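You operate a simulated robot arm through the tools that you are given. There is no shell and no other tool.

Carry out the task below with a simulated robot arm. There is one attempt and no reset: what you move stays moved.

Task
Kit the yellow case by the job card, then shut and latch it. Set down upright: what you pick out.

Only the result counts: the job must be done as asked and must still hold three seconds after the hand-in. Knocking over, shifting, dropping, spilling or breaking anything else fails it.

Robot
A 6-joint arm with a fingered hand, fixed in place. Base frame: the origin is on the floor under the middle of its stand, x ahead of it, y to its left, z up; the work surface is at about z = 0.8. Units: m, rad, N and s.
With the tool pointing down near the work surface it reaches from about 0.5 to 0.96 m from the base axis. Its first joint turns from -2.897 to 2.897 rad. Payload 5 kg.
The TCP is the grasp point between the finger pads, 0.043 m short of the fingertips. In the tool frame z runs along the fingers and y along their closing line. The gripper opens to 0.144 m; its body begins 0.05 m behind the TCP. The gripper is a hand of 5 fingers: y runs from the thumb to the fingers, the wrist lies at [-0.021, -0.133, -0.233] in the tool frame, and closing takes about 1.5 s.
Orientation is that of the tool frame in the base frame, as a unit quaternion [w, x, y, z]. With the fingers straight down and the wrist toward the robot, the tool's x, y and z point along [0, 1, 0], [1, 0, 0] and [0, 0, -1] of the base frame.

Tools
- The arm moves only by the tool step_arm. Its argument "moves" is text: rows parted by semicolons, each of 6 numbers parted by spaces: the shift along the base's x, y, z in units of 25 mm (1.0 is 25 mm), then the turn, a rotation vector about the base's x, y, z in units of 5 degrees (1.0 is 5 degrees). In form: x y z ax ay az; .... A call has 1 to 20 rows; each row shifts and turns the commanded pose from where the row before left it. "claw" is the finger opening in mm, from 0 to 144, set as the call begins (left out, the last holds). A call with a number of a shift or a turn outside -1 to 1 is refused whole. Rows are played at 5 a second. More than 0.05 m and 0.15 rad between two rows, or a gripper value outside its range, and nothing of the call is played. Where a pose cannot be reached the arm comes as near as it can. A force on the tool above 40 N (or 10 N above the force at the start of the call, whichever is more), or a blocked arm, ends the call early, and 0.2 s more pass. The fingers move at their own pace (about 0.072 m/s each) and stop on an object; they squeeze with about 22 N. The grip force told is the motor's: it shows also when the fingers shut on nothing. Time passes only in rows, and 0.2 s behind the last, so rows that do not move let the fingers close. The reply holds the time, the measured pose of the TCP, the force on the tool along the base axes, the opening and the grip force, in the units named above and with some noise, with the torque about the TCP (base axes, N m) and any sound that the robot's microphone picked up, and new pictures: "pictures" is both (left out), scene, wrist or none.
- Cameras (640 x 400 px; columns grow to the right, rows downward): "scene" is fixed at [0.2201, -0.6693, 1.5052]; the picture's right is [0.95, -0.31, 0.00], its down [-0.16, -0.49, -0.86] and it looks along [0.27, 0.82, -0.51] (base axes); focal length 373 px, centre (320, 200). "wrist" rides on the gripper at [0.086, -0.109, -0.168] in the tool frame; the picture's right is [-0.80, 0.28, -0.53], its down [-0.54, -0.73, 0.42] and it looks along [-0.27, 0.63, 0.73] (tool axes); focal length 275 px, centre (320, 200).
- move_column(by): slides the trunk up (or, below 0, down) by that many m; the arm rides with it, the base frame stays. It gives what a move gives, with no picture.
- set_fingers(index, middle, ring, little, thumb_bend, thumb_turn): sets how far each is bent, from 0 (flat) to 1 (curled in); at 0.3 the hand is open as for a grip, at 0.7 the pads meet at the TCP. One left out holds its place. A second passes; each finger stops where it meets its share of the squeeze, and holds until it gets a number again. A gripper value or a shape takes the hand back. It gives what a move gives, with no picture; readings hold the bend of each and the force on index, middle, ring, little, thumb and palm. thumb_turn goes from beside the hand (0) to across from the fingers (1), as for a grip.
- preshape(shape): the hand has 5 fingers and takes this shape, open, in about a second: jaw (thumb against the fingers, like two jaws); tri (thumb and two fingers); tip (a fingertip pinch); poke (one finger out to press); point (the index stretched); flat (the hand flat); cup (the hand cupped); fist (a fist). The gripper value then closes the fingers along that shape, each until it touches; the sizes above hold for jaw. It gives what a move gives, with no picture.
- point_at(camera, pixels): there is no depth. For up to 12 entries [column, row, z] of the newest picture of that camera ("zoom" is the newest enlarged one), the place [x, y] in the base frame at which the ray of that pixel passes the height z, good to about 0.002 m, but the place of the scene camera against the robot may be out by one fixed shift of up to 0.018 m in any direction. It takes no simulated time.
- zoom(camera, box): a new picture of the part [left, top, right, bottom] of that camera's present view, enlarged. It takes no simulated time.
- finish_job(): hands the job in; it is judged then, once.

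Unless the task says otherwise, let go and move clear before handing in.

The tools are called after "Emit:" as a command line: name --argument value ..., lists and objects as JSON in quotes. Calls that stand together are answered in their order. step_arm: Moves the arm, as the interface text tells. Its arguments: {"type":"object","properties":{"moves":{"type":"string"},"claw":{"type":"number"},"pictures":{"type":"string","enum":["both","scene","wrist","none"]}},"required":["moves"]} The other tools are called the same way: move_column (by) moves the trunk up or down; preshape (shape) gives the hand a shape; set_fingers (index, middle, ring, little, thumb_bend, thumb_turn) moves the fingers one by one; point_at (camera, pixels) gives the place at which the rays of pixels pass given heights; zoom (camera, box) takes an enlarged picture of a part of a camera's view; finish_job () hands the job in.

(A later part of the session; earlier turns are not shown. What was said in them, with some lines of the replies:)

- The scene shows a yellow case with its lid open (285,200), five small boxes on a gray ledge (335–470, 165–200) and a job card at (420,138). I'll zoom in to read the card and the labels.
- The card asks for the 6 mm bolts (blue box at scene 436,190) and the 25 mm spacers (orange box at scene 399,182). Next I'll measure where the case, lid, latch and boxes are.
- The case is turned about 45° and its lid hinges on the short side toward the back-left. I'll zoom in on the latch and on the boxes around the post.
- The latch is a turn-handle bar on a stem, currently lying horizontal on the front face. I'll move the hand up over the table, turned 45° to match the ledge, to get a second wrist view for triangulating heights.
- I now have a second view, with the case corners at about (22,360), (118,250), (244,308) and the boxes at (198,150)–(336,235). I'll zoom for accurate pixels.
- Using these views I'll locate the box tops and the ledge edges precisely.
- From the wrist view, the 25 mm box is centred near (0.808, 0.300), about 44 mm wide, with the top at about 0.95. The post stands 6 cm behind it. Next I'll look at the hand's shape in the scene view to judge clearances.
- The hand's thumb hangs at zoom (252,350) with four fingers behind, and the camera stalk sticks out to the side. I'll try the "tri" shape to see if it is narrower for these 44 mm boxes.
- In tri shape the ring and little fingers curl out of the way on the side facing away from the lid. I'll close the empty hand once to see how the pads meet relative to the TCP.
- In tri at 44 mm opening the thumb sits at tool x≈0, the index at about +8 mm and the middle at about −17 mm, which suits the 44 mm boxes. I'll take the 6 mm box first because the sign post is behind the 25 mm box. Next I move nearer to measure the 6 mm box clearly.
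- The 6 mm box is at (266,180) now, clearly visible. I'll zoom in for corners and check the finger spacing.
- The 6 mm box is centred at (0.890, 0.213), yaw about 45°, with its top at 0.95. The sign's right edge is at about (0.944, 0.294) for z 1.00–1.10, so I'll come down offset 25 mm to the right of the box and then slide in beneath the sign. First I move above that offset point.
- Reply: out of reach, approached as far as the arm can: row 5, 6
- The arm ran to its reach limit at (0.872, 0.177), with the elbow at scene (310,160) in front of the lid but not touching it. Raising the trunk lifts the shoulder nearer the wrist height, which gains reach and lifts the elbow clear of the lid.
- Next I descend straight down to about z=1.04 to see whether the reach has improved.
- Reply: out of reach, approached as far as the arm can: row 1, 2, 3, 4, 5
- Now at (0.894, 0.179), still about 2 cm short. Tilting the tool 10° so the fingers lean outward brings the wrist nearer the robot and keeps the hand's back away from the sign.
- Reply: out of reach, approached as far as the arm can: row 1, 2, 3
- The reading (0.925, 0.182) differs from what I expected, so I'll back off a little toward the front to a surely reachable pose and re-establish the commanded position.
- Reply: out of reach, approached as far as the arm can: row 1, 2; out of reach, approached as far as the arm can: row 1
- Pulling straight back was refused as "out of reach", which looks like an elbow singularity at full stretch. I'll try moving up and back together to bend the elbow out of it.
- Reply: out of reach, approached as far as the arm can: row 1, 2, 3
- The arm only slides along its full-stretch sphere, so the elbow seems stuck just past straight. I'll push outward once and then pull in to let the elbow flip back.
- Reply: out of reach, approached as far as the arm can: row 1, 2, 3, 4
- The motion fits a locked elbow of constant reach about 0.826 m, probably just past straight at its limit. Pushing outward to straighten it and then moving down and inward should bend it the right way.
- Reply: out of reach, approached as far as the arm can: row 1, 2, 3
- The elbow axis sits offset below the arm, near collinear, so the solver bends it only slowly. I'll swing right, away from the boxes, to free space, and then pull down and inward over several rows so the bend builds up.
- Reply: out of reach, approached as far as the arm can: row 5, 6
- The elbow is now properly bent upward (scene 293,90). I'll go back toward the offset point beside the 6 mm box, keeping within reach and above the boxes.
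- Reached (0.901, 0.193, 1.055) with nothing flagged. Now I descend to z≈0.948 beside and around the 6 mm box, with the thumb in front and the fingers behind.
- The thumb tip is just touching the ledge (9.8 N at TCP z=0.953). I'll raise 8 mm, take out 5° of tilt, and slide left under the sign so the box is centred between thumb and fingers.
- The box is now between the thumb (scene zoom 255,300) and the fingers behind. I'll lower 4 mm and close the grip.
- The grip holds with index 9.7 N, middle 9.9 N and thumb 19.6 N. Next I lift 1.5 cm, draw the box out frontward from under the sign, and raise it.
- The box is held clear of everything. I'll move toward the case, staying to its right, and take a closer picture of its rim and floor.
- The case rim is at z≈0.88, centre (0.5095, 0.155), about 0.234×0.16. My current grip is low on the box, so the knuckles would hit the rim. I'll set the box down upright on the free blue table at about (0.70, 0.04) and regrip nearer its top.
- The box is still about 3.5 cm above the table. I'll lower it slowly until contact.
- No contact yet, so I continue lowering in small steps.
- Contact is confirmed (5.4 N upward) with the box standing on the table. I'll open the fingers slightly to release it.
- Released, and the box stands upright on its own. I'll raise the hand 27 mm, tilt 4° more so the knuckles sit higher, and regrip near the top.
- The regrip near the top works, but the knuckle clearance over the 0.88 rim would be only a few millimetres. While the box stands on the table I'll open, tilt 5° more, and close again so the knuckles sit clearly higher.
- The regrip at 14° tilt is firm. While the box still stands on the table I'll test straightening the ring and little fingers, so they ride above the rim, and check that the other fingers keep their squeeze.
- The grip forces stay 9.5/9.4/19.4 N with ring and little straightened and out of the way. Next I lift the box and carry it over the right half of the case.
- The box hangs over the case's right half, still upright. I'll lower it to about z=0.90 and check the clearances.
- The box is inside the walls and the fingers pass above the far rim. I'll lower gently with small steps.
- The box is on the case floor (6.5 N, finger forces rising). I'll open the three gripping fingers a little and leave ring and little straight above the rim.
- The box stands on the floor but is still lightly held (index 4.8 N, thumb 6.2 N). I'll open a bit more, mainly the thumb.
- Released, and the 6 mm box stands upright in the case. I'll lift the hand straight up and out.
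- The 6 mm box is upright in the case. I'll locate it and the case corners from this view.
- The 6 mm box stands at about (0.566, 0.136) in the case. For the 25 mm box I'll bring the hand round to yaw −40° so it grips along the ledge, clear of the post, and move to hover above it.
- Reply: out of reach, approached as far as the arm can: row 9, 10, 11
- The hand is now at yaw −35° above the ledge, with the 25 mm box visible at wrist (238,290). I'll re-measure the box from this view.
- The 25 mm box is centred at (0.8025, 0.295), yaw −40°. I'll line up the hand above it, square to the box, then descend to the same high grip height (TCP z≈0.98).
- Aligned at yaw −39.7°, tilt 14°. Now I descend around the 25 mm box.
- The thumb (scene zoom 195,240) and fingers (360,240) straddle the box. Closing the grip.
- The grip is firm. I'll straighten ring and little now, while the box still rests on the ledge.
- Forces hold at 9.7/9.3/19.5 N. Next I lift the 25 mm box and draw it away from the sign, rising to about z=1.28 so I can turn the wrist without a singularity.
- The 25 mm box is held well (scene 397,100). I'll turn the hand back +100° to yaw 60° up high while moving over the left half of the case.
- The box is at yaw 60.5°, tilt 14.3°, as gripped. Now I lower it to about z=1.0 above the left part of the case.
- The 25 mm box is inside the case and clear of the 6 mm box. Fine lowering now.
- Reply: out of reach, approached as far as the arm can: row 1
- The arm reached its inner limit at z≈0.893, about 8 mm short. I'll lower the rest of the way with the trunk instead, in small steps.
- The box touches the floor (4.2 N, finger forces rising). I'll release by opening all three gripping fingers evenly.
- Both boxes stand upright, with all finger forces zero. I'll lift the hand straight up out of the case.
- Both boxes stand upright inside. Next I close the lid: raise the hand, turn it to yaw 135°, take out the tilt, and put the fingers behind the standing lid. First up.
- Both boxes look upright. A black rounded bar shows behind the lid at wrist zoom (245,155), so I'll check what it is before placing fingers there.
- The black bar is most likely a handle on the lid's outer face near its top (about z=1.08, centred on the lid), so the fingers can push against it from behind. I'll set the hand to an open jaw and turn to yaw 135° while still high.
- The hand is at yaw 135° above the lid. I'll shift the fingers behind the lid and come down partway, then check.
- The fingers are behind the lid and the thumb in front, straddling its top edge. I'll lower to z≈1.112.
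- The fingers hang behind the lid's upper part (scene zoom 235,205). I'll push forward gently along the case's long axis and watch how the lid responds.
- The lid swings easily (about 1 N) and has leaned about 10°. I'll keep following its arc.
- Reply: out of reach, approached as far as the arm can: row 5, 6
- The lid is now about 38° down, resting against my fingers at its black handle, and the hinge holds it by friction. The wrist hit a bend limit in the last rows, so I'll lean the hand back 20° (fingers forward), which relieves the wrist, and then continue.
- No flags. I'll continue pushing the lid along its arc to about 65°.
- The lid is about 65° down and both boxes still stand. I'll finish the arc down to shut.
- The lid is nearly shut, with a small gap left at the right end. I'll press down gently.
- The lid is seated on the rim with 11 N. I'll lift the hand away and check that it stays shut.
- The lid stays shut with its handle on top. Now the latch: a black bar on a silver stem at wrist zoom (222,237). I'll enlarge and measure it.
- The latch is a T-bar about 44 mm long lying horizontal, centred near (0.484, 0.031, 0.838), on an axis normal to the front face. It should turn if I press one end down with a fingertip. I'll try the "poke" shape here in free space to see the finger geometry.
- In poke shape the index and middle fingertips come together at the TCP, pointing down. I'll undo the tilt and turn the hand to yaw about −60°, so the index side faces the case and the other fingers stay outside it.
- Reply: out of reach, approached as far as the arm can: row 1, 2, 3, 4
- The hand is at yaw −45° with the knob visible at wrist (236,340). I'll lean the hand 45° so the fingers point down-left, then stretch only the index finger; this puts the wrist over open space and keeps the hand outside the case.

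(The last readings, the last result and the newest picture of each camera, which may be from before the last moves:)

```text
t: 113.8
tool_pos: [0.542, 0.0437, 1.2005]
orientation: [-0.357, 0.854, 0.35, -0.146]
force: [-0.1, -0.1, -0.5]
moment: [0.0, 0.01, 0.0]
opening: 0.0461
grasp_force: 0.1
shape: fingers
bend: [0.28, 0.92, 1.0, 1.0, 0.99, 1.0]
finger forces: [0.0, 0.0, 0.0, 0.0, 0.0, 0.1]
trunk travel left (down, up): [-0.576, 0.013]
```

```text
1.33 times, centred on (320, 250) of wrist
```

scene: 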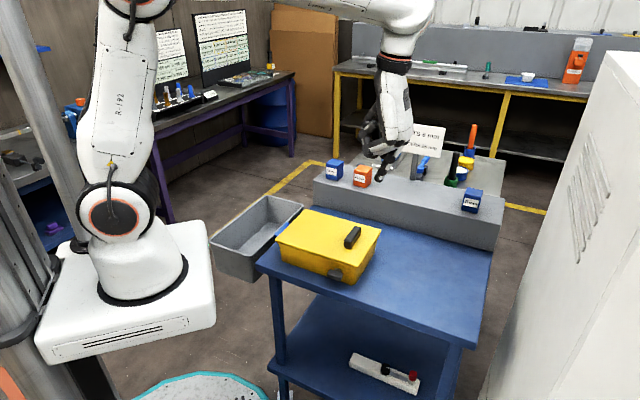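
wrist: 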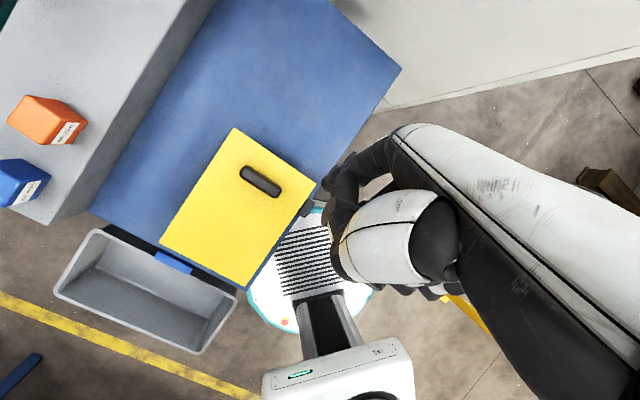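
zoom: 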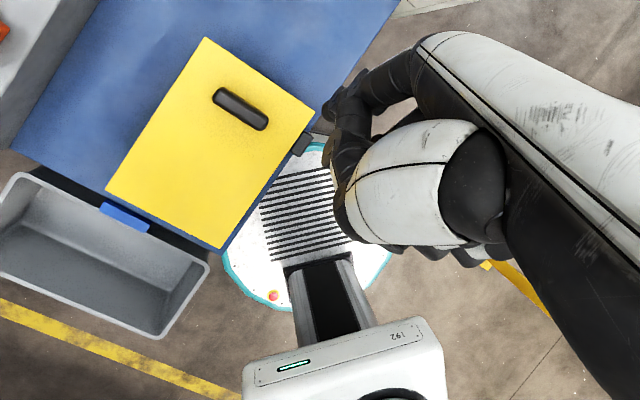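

The index finger points down-left (tip at scene zoom 345,345) with the others curled. I'll move it toward a point above the bar's right end and check the alignment.

Emit:
step_arm --moves "-0.86 -0.03 -0.5 0 0 0; -0.86 -0.03 -0.5 0 0 0; -0.86 -0.03 -0.5 0 0 0; -0.86 -0.03 -0.5 0 0 0; 0 0 -1 0 0 0; 0 0 -1 0 0 0; 0 0 -1 0 0 0; 0 0 -1 0 0 0" --pictures "both"

Emit:
zoom --camera "scene" --box '[280, 150, 420, 300]'

Emit:
zoom --camera "wrist" --box '[200, 100, 420, 330]'

```text
t: 115.6
tool_pos: [0.454, 0.0386, 1.0498]
orientation: [-0.357, 0.853, 0.351, -0.147]
force: [0.3, 0.5, 0.0]
moment: [0.02, 0.02, -0.03]
opening: 0.0462
grasp_force: 0.0
shape: fingers
bend: [0.28, 1.0, 1.0, 1.0, 0.99, 1.0]
finger forces: [0.0, 0.1, 0.0, 0.0, 0.1, 0.0]
trunk travel left (down, up): [-0.576, 0.013]
```

scene: 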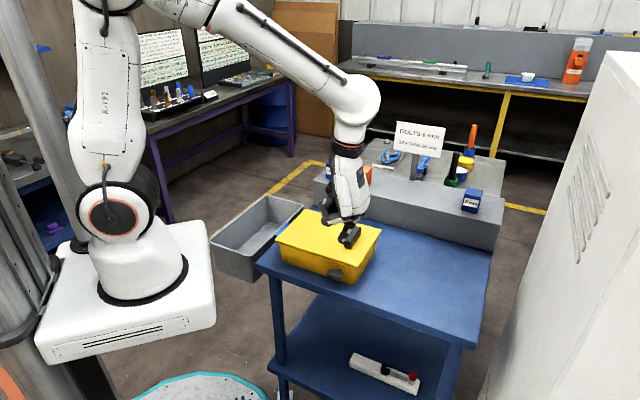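
wrist: 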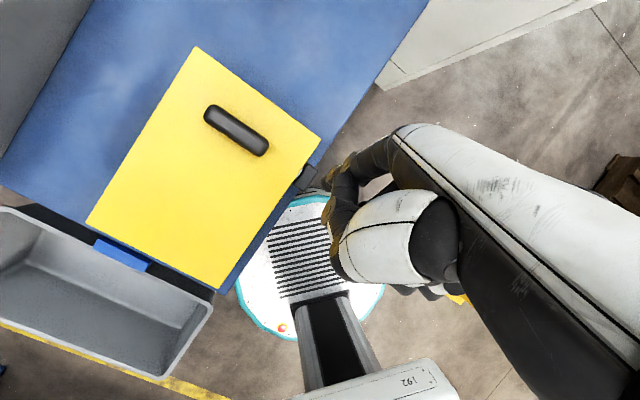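

```text
2.67 times, centred on (350, 225) of scene
```

zoom: 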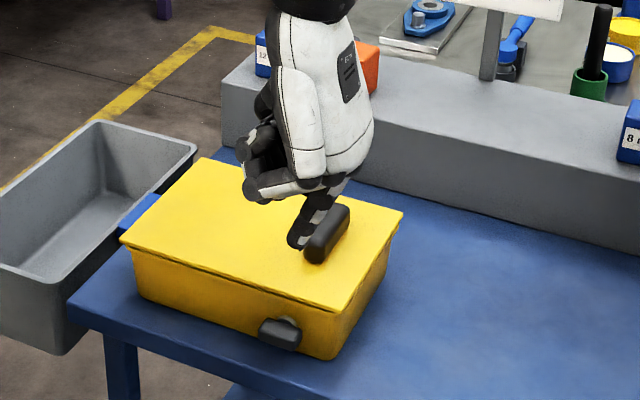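

```text
1.74 times, centred on (310, 215) of wrist
```

zoom: 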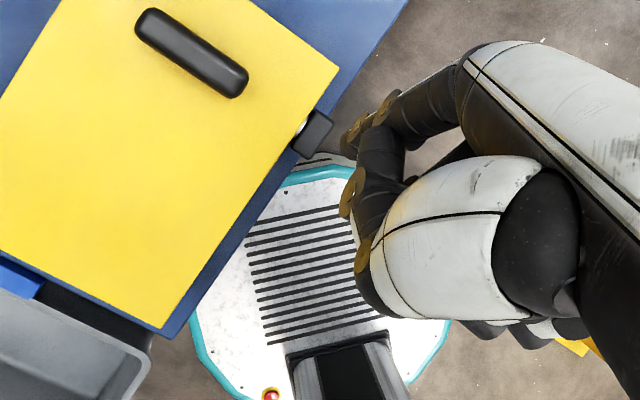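

The tip is where predicted, above the bar's right end at e≈0.088 and z≈0.955. I'll lower it to just above the bar.

Emit:
step_arm --moves "0.03 0.03 -0.9 0 0 0; 0.03 0.03 -0.9 0 0 0; 0.03 0.03 -0.9 0 0 0; 0.03 0.03 -0.8 0 0 0; 0 0 0 0 0 0" --pictures "both"

Emit:
zoom --camera "scene" --box '[300, 220, 380, 290]'

Emit:
zoom --camera "wrist" --box '[240, 100, 400, 260]'

```text
t: 116.8
tool_pos: [0.4597, 0.0435, 0.9624]
orientation: [-0.357, 0.854, 0.35, -0.146]
force: [0.1, 0.3, 0.1]
moment: [0.0, -0.01, -0.02]
opening: 0.0462
grasp_force: 0.1
shape: fingers
bend: [0.28, 1.0, 1.0, 1.0, 0.99, 1.0]
finger forces: [0.0, 0.1, 0.0, 0.1, 0.1, 0.0]
trunk travel left (down, up): [-0.576, 0.013]
```

scene: 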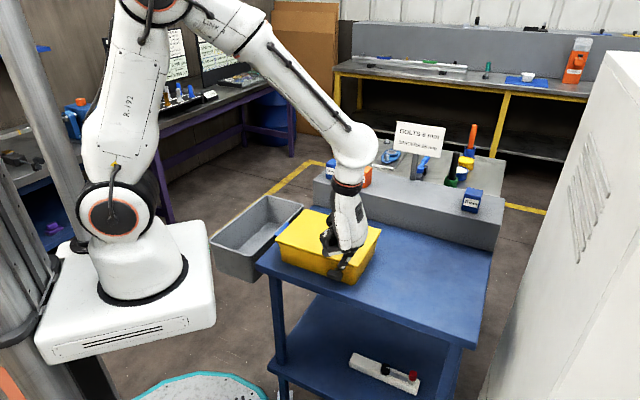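
wrist: 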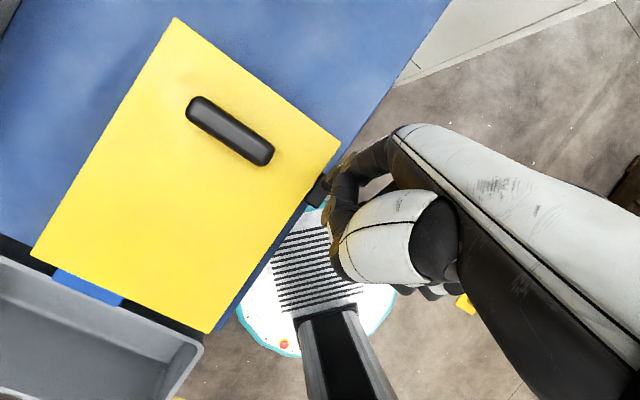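

```text
5.71 times, centred on (340, 255) of scene
```

zoom: 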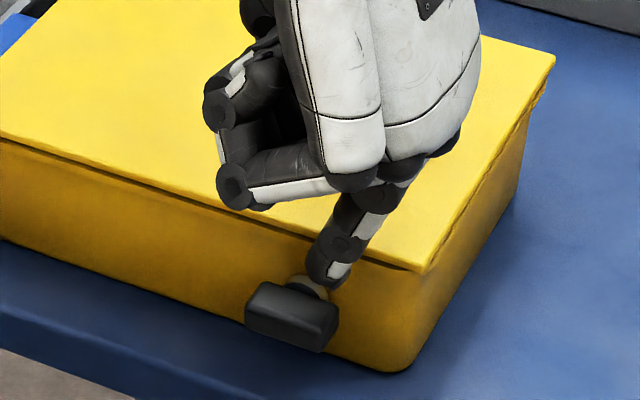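

```text
2.50 times, centred on (320, 180) of wrist
```

zoom: 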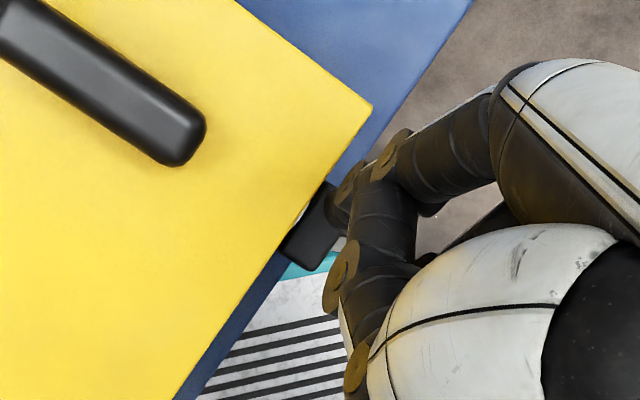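

Emit:
zoom --camera "wrist" --box '[296, 160, 352, 210]'

```text
8.00 times, centred on (324, 185) of wrist
```

zoom: 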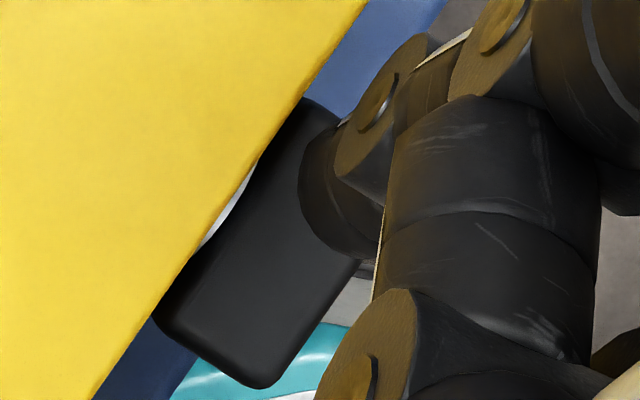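

Emit:
point_at --camera "zoom" --pixels '[[345, 195, 0.875], [345, 195, 0.87], [308, 102, 0.848], [162, 305, 0.848], [265, 387, 0.848], [365, 265, 0.848], [240, 255, 0.848]]'

```text
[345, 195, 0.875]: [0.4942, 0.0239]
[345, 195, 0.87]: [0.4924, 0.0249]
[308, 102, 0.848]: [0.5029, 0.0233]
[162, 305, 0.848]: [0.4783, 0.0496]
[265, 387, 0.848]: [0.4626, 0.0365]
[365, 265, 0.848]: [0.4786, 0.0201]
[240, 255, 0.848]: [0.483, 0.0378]
```

The fingertip is at e≈0.082 and the bar's axis at e≈0.072. I'll shift about 8 mm farther toward the bar's right end and lower toward contact.

Emit:
step_arm --moves "0.145 -0.31 0 0 0 0; 0 0 -0.4 0 0 0; 0 0 0 0 0 0" --pictures "wrist"

Emit:
zoom --camera "wrist" --box '[296, 160, 352, 210]'

Emit:
zoom --camera "scene" --box '[310, 240, 374, 290]'

```text
t: 117.6
tool_pos: [0.4627, 0.0358, 0.9533]
orientation: [-0.357, 0.854, 0.35, -0.146]
force: [-0.3, -0.1, -0.8]
moment: [-0.02, 0.03, 0.02]
opening: 0.0463
grasp_force: 0.1
shape: fingers
bend: [0.28, 1.0, 1.0, 1.0, 0.99, 1.0]
finger forces: [0.0, 0.0, 0.1, 0.1, 0.0, 0.0]
trunk travel left (down, up): [-0.576, 0.013]
```

wrist: 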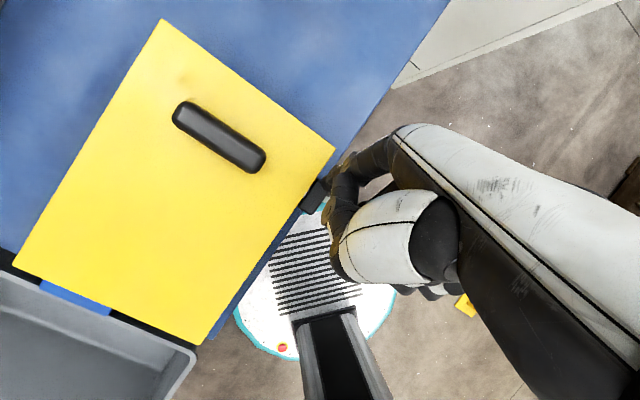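

```text
8.00 times, centred on (324, 185) of wrist
```

zoom: 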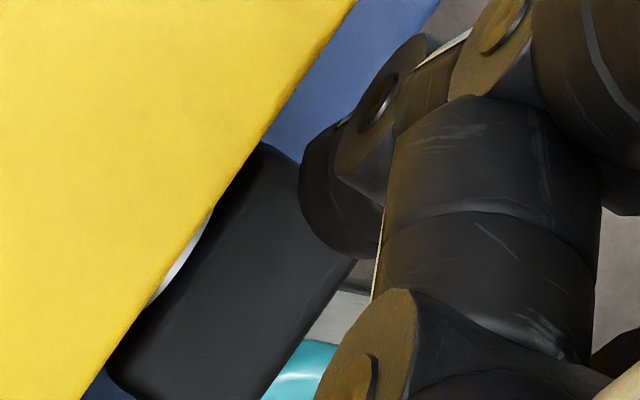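

```text
8.00 times, centred on (342, 265) of scene
```

zoom: 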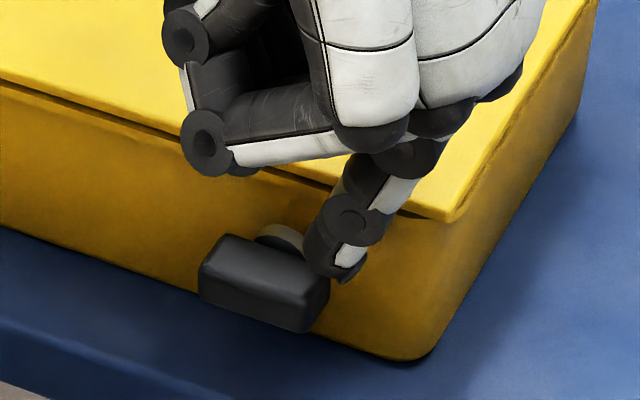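

Emit:
point_at --camera "wrist" --pixels '[[327.1, 184.4, 0.866], [327.1, 184.4, 0.858], [320.5, 178, 0.848], [308, 199, 0.848]]'

Emit:
zoom --camera "scene" --box '[326, 256, 358, 282]'

```text
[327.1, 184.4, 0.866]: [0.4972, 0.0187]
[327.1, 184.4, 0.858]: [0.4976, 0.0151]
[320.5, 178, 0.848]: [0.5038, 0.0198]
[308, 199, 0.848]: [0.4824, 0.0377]
```

```text
15.38 times, centred on (342, 269) of scene
```

zoom: 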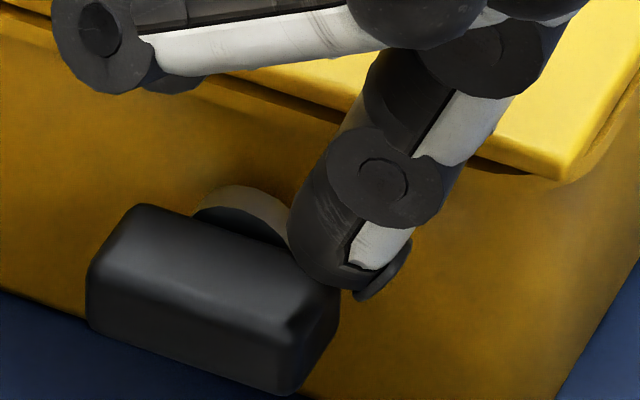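

The fingertip sits just above the bar's right end. Pressing down slowly now.

Emit:
step_arm --moves "0 0 -0.16 0 0 0; 0 0 -0.16 0 0 0; 0 0 -0.16 0 0 0; 0 0 0 0 0 0" --pictures "none"

Emit:
zoom --camera "scene" --box '[322, 250, 362, 285]'

```text
t: 118.6
tool_pos: [0.4641, 0.0349, 0.9402]
orientation: [-0.356, 0.854, 0.35, -0.146]
force: [0.5, -0.2, 2.9]
moment: [-0.13, -0.19, -0.02]
opening: 0.0464
grasp_force: 1.5
shape: fingers
bend: [0.28, 1.0, 1.0, 1.0, 0.99, 1.0]
finger forces: [3.3, 0.1, 0.0, 0.0, 0.0, 0.1]
trunk travel left (down, up): [-0.576, 0.013]
```

```text
11.43 times, centred on (342, 268) of scene
```

zoom: 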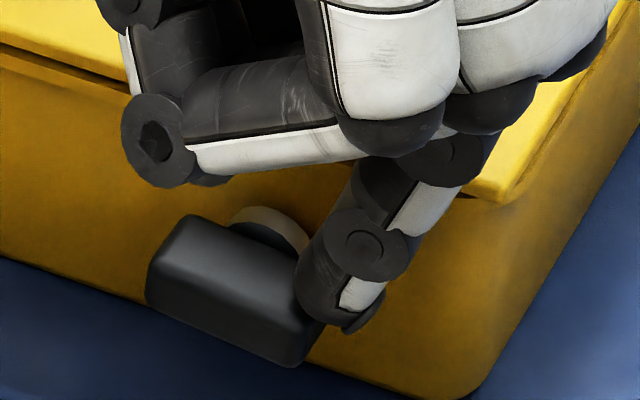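

The bar is turning: its right end has dipped under only 3 N. I'll keep pressing down in steps.

Emit:
step_arm --moves "0 0 -0.16 0 0 0; 0 0 -0.16 0 0 0; 0 0 0 0 0 0" --pictures "none"

Emit:
zoom --camera "scene" --box '[322, 250, 362, 285]'

```text
t: 119.4
tool_pos: [0.4628, 0.0358, 0.9328]
orientation: [-0.356, 0.854, 0.35, -0.147]
force: [0.5, -0.5, 0.4]
moment: [-0.09, -0.16, 0.0]
opening: 0.0462
grasp_force: 0.3
shape: fingers
bend: [0.28, 1.0, 1.0, 1.0, 0.99, 1.0]
finger forces: [1.7, 0.0, 0.0, 0.0, 0.1, 0.0]
trunk travel left (down, up): [-0.576, 0.013]
```

```text
11.43 times, centred on (342, 268) of scene
```

zoom: 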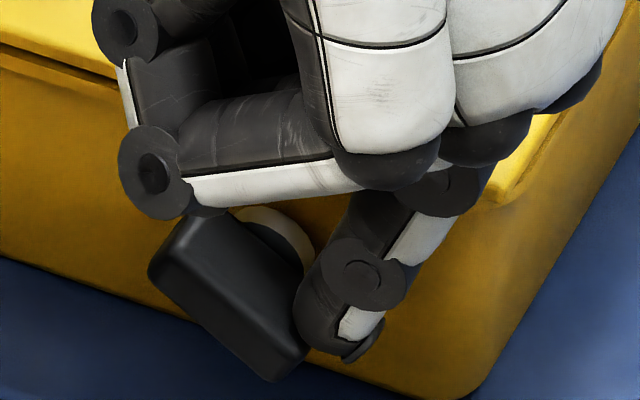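

Emit:
step_arm --moves "0 0 -0.16 0 0 0; 0 0 -0.16 0 0 0; 0 0 0 0 0 0" --pictures "none"

Emit:
zoom --camera "scene" --box '[322, 250, 362, 285]'

```text
t: 120.2
tool_pos: [0.4634, 0.035, 0.9246]
orientation: [-0.357, 0.854, 0.35, -0.147]
force: [-0.1, -0.1, 1.2]
moment: [-0.05, -0.06, -0.03]
opening: 0.0464
grasp_force: 0.5
shape: fingers
bend: [0.28, 1.0, 1.0, 1.0, 0.99, 1.0]
finger forces: [1.0, 0.0, 0.0, 0.0, 0.1, 0.0]
trunk travel left (down, up): [-0.576, 0.013]
```

```text
11.43 times, centred on (342, 268) of scene
```

zoom: 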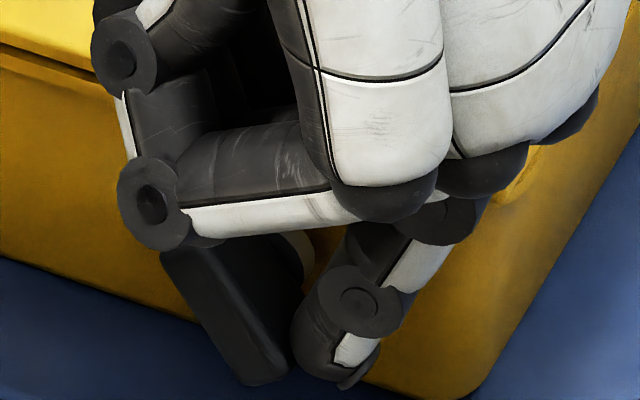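

The bar has turned about 60°. I'll press a little deeper.

Emit:
step_arm --moves "0 0 -0.16 0 0 0; 0 0 -0.16 0 0 0; 0 0 -0.08 0 0 0; 0 0 0 0 0 0" --pictures "wrist"

Emit:
zoom --camera "scene" --box '[322, 250, 362, 285]'

Emit:
zoom --camera "wrist" --box '[286, 150, 366, 220]'

```text
t: 121.2
tool_pos: [0.4626, 0.0345, 0.914]
orientation: [-0.356, 0.854, 0.35, -0.147]
force: [1.7, -0.7, 1.1]
moment: [-0.05, -0.07, -0.01]
opening: 0.0463
grasp_force: 0.7
shape: fingers
bend: [0.28, 1.0, 1.0, 1.0, 0.99, 1.0]
finger forces: [0.7, 0.1, 0.0, 0.0, 0.0, 0.1]
trunk travel left (down, up): [-0.576, 0.013]
```

wrist: 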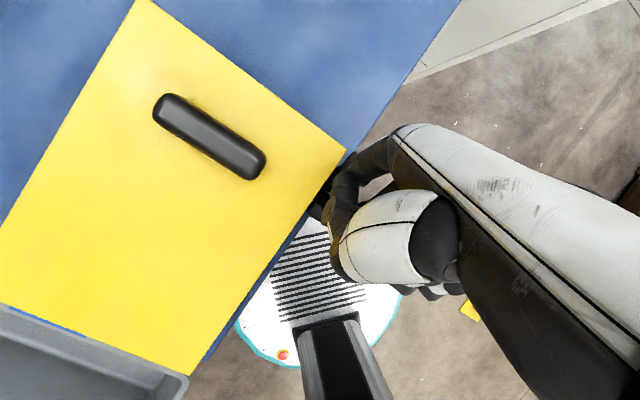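

```text
11.43 times, centred on (342, 268) of scene
```

zoom: 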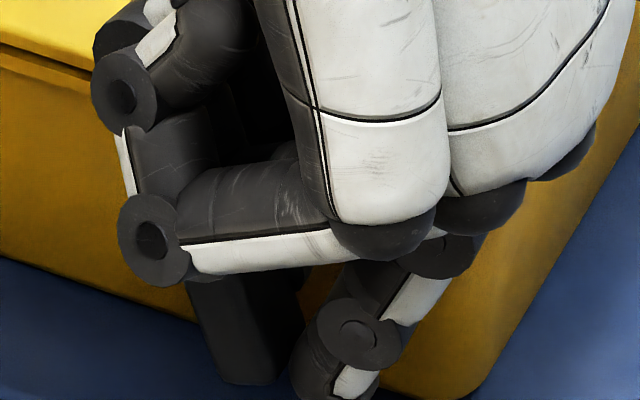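

```text
5.71 times, centred on (326, 185) of wrist
```

zoom: 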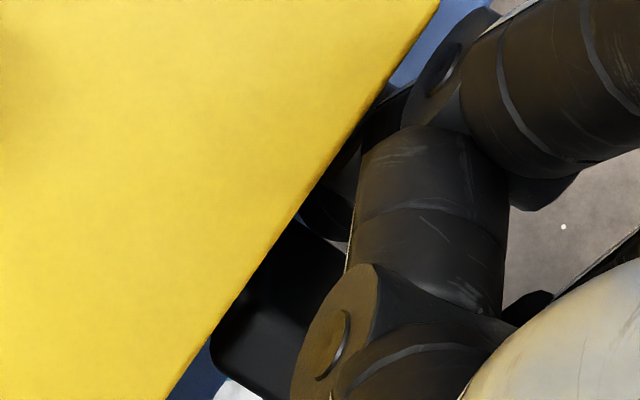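

The bar is nearly upright (about 80°) with only 0.7 N. I'll nudge the fingertip leftward to bring it fully vertical, watching for a stop or a click.

Emit:
step_arm --moves "-0.06 0.06 0 0 0 0; -0.06 0.06 0 0 0 0; 0 0 0 0 0 0" --pictures "none"

Emit:
zoom --camera "scene" --box '[322, 250, 362, 285]'

```text
t: 122.0
tool_pos: [0.461, 0.0384, 0.9153]
orientation: [-0.356, 0.854, 0.349, -0.146]
force: [0.5, 0.9, 0.2]
moment: [0.04, 0.02, 0.03]
opening: 0.0463
grasp_force: 0.1
shape: fingers
bend: [0.28, 1.0, 1.0, 1.0, 0.99, 1.0]
finger forces: [0.0, 0.0, 0.0, 0.0, 0.1, 0.1]
trunk travel left (down, up): [-0.576, 0.013]
```

```text
11.43 times, centred on (342, 268) of scene
```

zoom: 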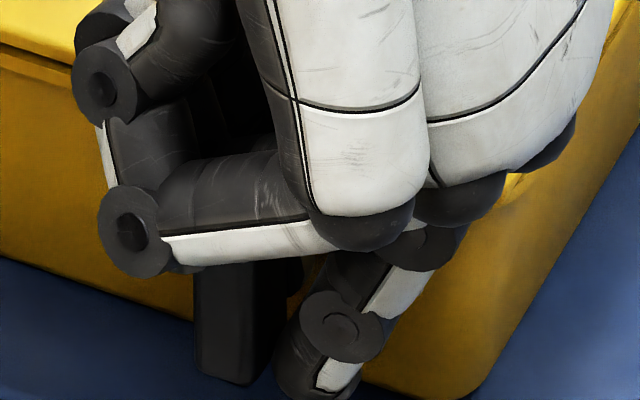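

The bar now looks vertical and the finger is free of it. I'll move the finger away to the right and up to inspect the latch.

Emit:
step_arm --moves "0.4 -0.4 0 0 0 0; 0.4 -0.4 0 0 0 0; 0 0 0.8 0 0 0; 0 0 1 0 0 0; 0 0 1 0 0 0; 0 0 1 0 0 0; 0 0 1 0 0 0; 0 0 1 0 0 0" --pictures "both"

Emit:
zoom --camera "scene" --box '[310, 240, 374, 290]'

Emit:
zoom --camera "wrist" --box '[240, 120, 340, 220]'

```text
t: 123.8
tool_pos: [0.4804, 0.0172, 1.0595]
orientation: [-0.356, 0.854, 0.35, -0.147]
force: [0.4, -0.4, -0.1]
moment: [-0.02, 0.02, 0.0]
opening: 0.0461
grasp_force: 0.1
shape: fingers
bend: [0.28, 1.0, 1.0, 1.0, 0.99, 1.0]
finger forces: [0.1, 0.1, 0.0, 0.0, 0.1, 0.1]
trunk travel left (down, up): [-0.576, 0.013]
```

scene: 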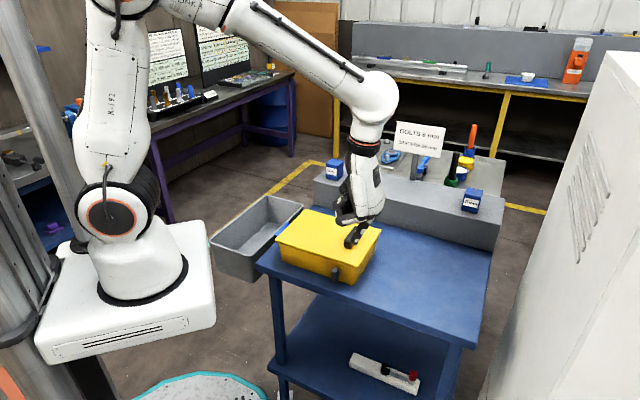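
wrist: 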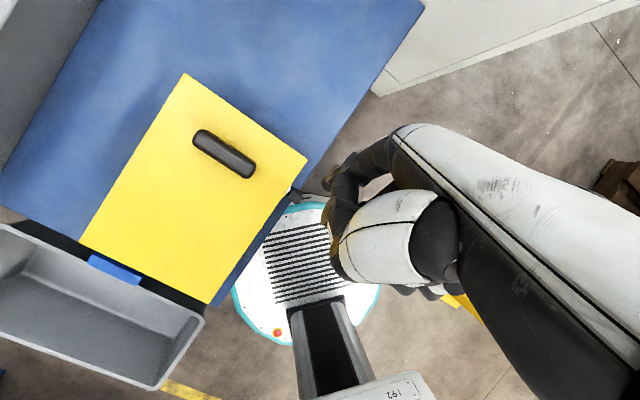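

```text
8.00 times, centred on (342, 265) of scene
```

zoom: 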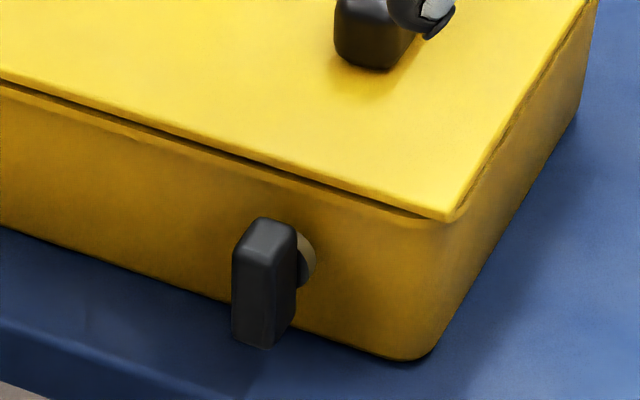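

```text
4.00 times, centred on (290, 170) of wrist
```

zoom: 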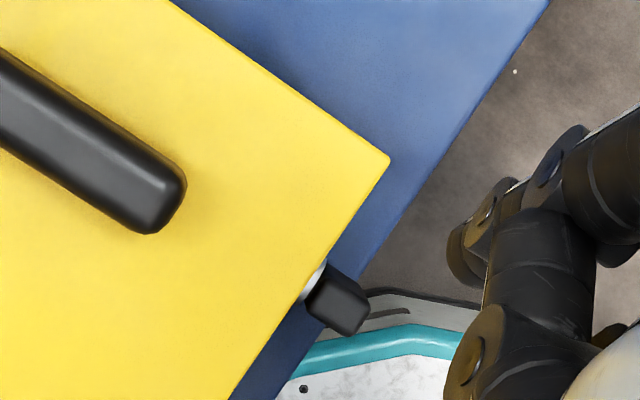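

The bar is now vertical, a quarter turn from where it was. I'll measure it and check whether it has reached its end stop.

Emit:
zoom --camera "wrist" --box '[276, 176, 316, 216]'

Emit:
zoom --camera "scene" --box '[324, 260, 354, 286]'

```text
10.00 times, centred on (296, 196) of wrist
```

zoom: 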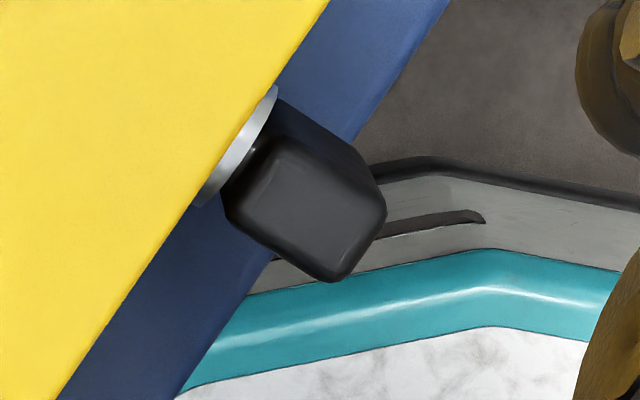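

```text
15.38 times, centred on (339, 273) of scene
```

zoom: 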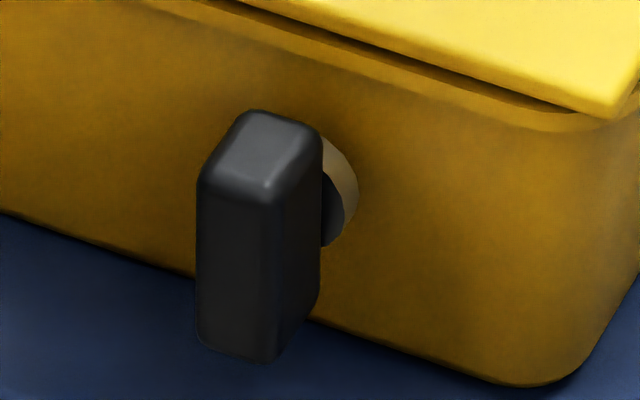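

The bar's edges are vertical to within about a degree. To be sure it is fully home, I'll go down again to the right of its lower end and nudge it gently leftward while watching the finger force.

Emit:
step_arm --moves "0 0 -0.98 0 0 0; 0 0 -0.98 0 0 0; 0 0 -0.98 0 0 0; 0 0 -0.98 0 0 0; 0 0 -0.98 0 0 0; 0 0 -0.98 0 0 0; -0.3 0.3 0 0 0 0; 0 0 0 0 0 0" --pictures "none"

Emit:
zoom --camera "scene" --box '[320, 250, 364, 288]'

```text
t: 125.6
tool_pos: [0.4727, 0.0256, 0.9126]
orientation: [-0.357, 0.854, 0.35, -0.145]
force: [-0.5, 0.7, -0.4]
moment: [0.0, -0.01, -0.02]
opening: 0.0466
grasp_force: 0.0
shape: fingers
bend: [0.28, 1.0, 1.0, 1.0, 0.99, 1.0]
finger forces: [0.1, 0.0, 0.0, 0.0, 0.0, 0.0]
trunk travel left (down, up): [-0.576, 0.013]
```

```text
10.53 times, centred on (342, 269) of scene
```

zoom: 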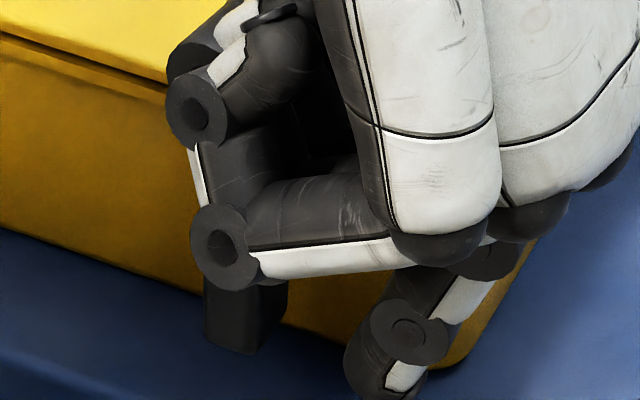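

Emit:
step_arm --moves "-0.28 0.28 0 0 0 0; 0 0 0 0 0 0" --pictures "none"

Emit:
step_arm --moves "-0.08 0.08 0 0 0 0; 0 0 0 0 0 0" --pictures "none"

Emit:
zoom --camera "scene" --box '[320, 250, 364, 288]'

```text
t: 126.2
tool_pos: [0.4678, 0.0317, 0.9133]
orientation: [-0.356, 0.854, 0.35, -0.146]
force: [0.6, 0.8, 0.3]
moment: [-0.01, -0.02, 0.04]
opening: 0.0465
grasp_force: 0.0
shape: fingers
bend: [0.28, 1.0, 1.0, 1.0, 0.99, 1.0]
finger forces: [0.0, 0.1, 0.1, 0.0, 0.1, 0.0]
trunk travel left (down, up): [-0.576, 0.013]
```

```text
t: 126.8
tool_pos: [0.4642, 0.0339, 0.9135]
orientation: [-0.356, 0.854, 0.35, -0.147]
force: [0.4, 0.6, -0.3]
moment: [0.0, 0.0, 0.01]
opening: 0.0459
grasp_force: 0.0
shape: fingers
bend: [0.28, 1.0, 1.0, 1.0, 0.99, 1.0]
finger forces: [0.0, 0.0, 0.1, 0.0, 0.1, 0.0]
trunk travel left (down, up): [-0.576, 0.013]
```

```text
10.53 times, centred on (342, 269) of scene
```

zoom: 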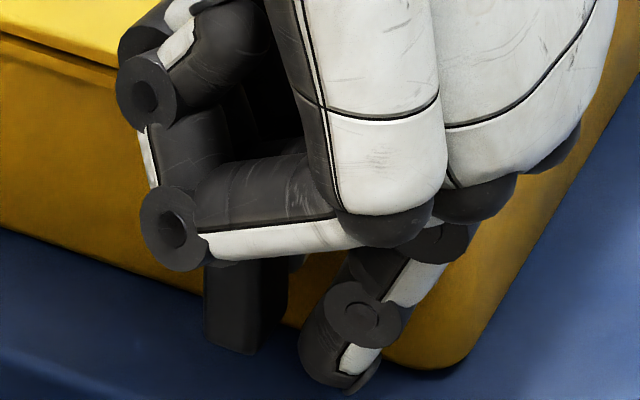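

Emit:
step_arm --moves "-0.1 0.1 0 0 0 0; 0 0 0 0 0 0" --pictures "none"

Emit:
step_arm --moves "-0.06 0.06 0 0 0 0; 0 0 0 0 0 0" --pictures "none"

Emit:
step_arm --moves "-0.05 0.05 0 0 0 0; 0 0 0 0 0 0" --pictures "none"

Emit:
zoom --camera "scene" --box '[320, 250, 364, 288]'

```text
t: 127.4
tool_pos: [0.462, 0.0366, 0.9127]
orientation: [-0.356, 0.854, 0.35, -0.147]
force: [0.0, 0.2, 0.3]
moment: [-0.03, 0.01, -0.01]
opening: 0.0465
grasp_force: 0.1
shape: fingers
bend: [0.28, 1.0, 1.0, 1.0, 0.99, 1.0]
finger forces: [0.0, 0.0, 0.1, 0.0, 0.0, 0.0]
trunk travel left (down, up): [-0.576, 0.013]
```

```text
t: 128.0
tool_pos: [0.4609, 0.0378, 0.9121]
orientation: [-0.356, 0.854, 0.35, -0.146]
force: [0.0, -0.3, -0.3]
moment: [0.01, 0.0, 0.0]
opening: 0.0462
grasp_force: 0.1
shape: fingers
bend: [0.28, 1.0, 1.0, 1.0, 0.99, 1.0]
finger forces: [0.1, 0.0, 0.1, 0.0, 0.0, 0.0]
trunk travel left (down, up): [-0.576, 0.013]
```

```text
t: 128.6
tool_pos: [0.4581, 0.0388, 0.9141]
orientation: [-0.357, 0.854, 0.35, -0.146]
force: [0.0, -0.7, -0.6]
moment: [0.0, -0.02, 0.01]
opening: 0.0462
grasp_force: 0.0
shape: fingers
bend: [0.28, 1.0, 1.0, 1.0, 0.99, 1.0]
finger forces: [0.2, 0.1, 0.0, 0.0, 0.0, 0.0]
trunk travel left (down, up): [-0.576, 0.013]
```

```text
10.53 times, centred on (342, 269) of scene
```

zoom: 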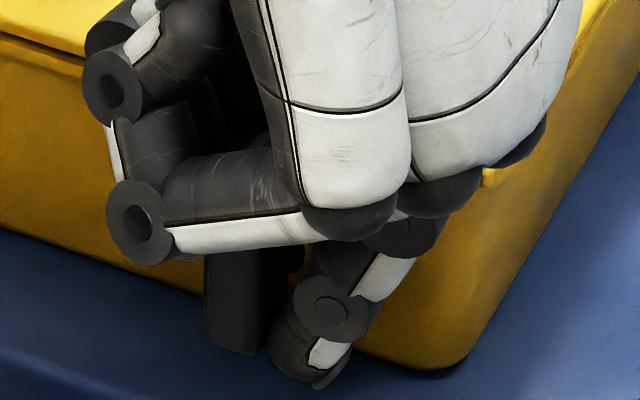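

Emit:
step_arm --moves "-0.05 0.05 0 0 0 0; 0 0 0 0 0 0" --pictures "none"

Emit:
step_arm --moves "-0.05 0.05 0 0 0 0; 0 0 0 0 0 0" --pictures "none"

Emit:
zoom --camera "scene" --box '[320, 250, 364, 288]'

```text
t: 129.2
tool_pos: [0.4565, 0.0403, 0.9141]
orientation: [-0.356, 0.854, 0.351, -0.147]
force: [1.9, -1.7, 0.3]
moment: [-0.15, -0.08, -0.03]
opening: 0.0463
grasp_force: 1.4
shape: fingers
bend: [0.28, 1.0, 1.0, 1.0, 0.99, 1.0]
finger forces: [1.7, 0.0, 0.0, 0.0, 0.0, 0.0]
trunk travel left (down, up): [-0.576, 0.013]
```

```text
t: 129.8
tool_pos: [0.4565, 0.0407, 0.9139]
orientation: [-0.356, 0.854, 0.35, -0.146]
force: [2.7, -3.1, -0.3]
moment: [-0.33, -0.25, -0.05]
opening: 0.0465
grasp_force: 2.3
shape: fingers
bend: [0.27, 1.0, 1.0, 1.0, 0.99, 1.0]
finger forces: [4.5, 0.0, 0.0, 0.1, 0.1, 0.0]
trunk travel left (down, up): [-0.576, 0.013]
```

```text
10.53 times, centred on (342, 269) of scene
```

zoom: 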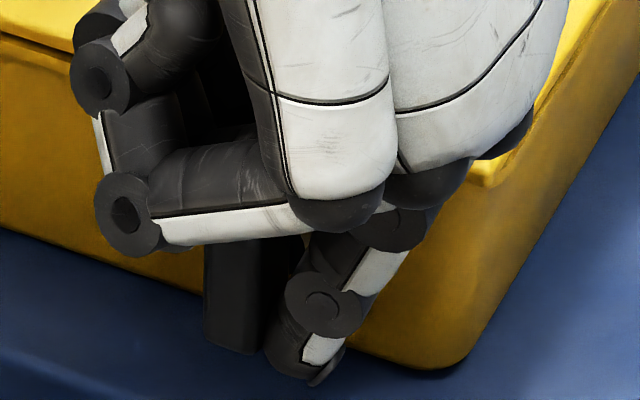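

The force climbs to 4.5 N without the bar moving, so the latch is at its end stop. I'll back the finger off to the right and lift clear.

Emit:
step_arm --moves "0.4 -0.4 0 0 0 0; 0.5 -0.5 0 0 0 0; 0.3 -0.3 0.6 0 0 0; 0 0 1 0 0 0; 0 0 1 0 0 0; 0 0 1 0 0 0; 0 0 1 0 0 0; 0 0 1 0 0 0; 0 0 1 0 0 0; 0 0 1 0 0 0; 0 0 1 0 0 0; 0.5 -0.5 1 0 0 0; 0.5 -0.5 1 0 0 0" --pictures "both"

Emit:
zoom --camera "scene" --box '[262, 190, 400, 290]'

Emit:
zoom --camera "scene" --box '[320, 90, 510, 230]'

```text
t: 132.6
tool_pos: [0.5128, -0.0144, 1.1777]
orientation: [-0.357, 0.854, 0.35, -0.147]
force: [0.4, -0.4, 0.6]
moment: [0.04, 0.02, -0.01]
opening: 0.0464
grasp_force: 0.1
shape: fingers
bend: [0.28, 1.0, 1.0, 1.0, 0.99, 1.0]
finger forces: [0.0, 0.1, 0.0, 0.0, 0.1, 0.0]
trunk travel left (down, up): [-0.576, 0.013]
```

scene: 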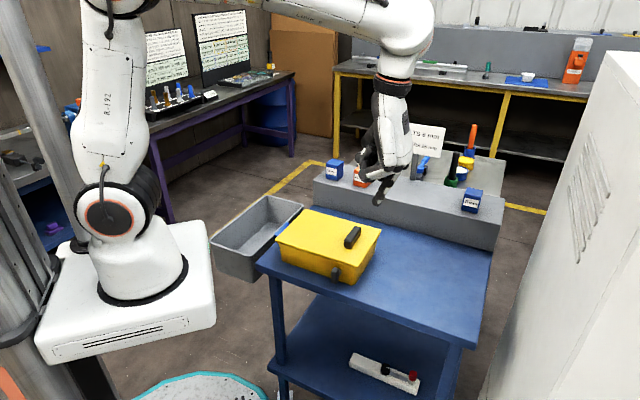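
wrist: 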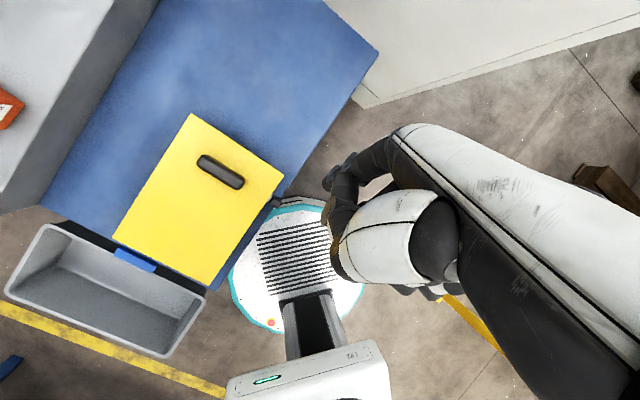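

```text
4.00 times, centred on (331, 240) of scene
```

zoom: 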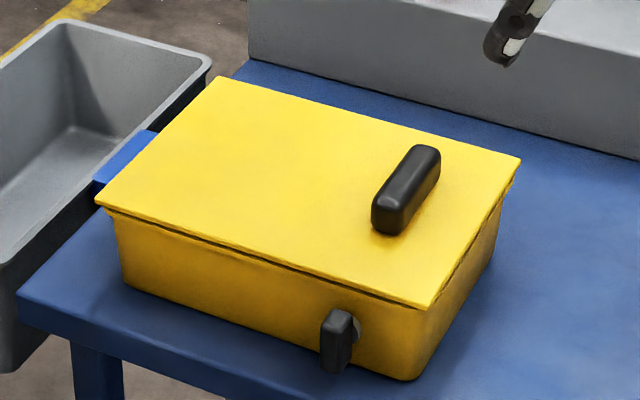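

```text
2.86 times, centred on (415, 160) of scene
```

zoom: 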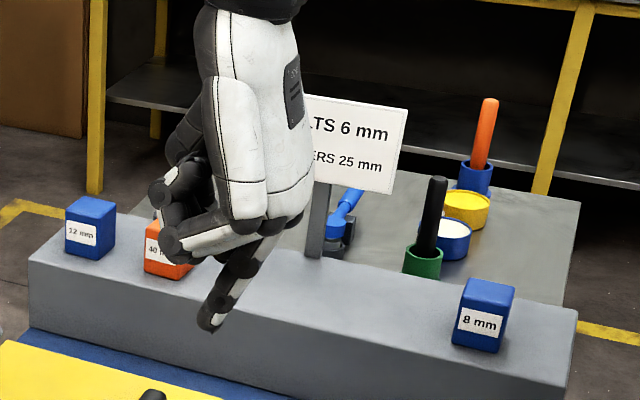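

The case is shut with the latch bar upright, and the 12, 40 and 8 mm boxes are untouched. I'll take a closer look at the lid seam before handing in.

Emit:
zoom --camera "scene" --box '[280, 225, 384, 290]'

Emit:
zoom --camera "scene" --box '[340, 215, 390, 285]'

```text
6.15 times, centred on (332, 258) of scene
```

zoom: 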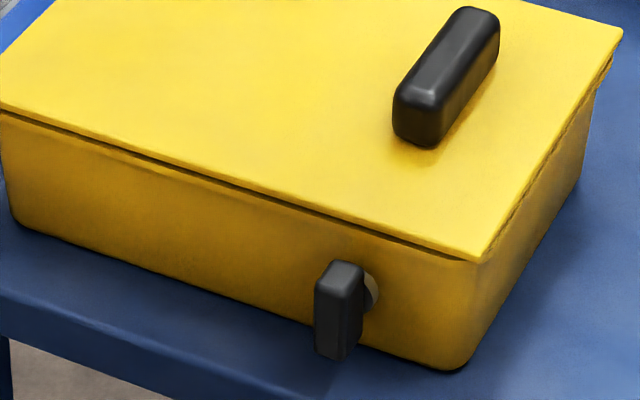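

```text
5.71 times, centred on (365, 250) of scene
```

zoom: 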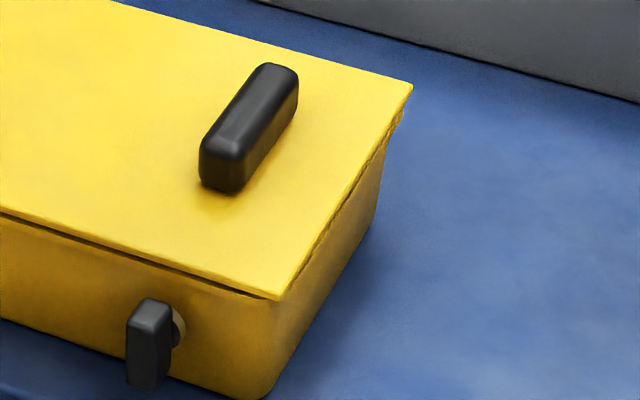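

The lid lies flat on the rim all round, the latch bar is at its vertical stop, and both boxes were set upright inside before closing. The hand is clear, so I'm handing in.

Emit:
finish_job

```text
The job is handed in.
```

The kitting job is handed in. The 6 mm bolts and the 25 mm spacers are in the yellow case, and the case is shut and latched. I haven't been told how it was judged.

- **Boxes:** Both were set down upright in the case and still stood upright as the lid came down.
- **Lid:** It sits flat on the rim. I pressed it down with about 11 N and it stayed shut when I lifted the hand.
- **Latch:** The handle bar turned a quarter turn clockwise to vertical. A further push of 4.5 N did not move it, so I took that as its end stop. The microphone reported no click.
- **Everything else:** In the last pictures the 12, 40 and 8 mm boxes and the sign were in place, and the case had not visibly moved.

On the way, I stood the 6 mm box on the blue table for a moment to regrip it higher up. I released both boxes in the case and the hand was clear at hand-in.
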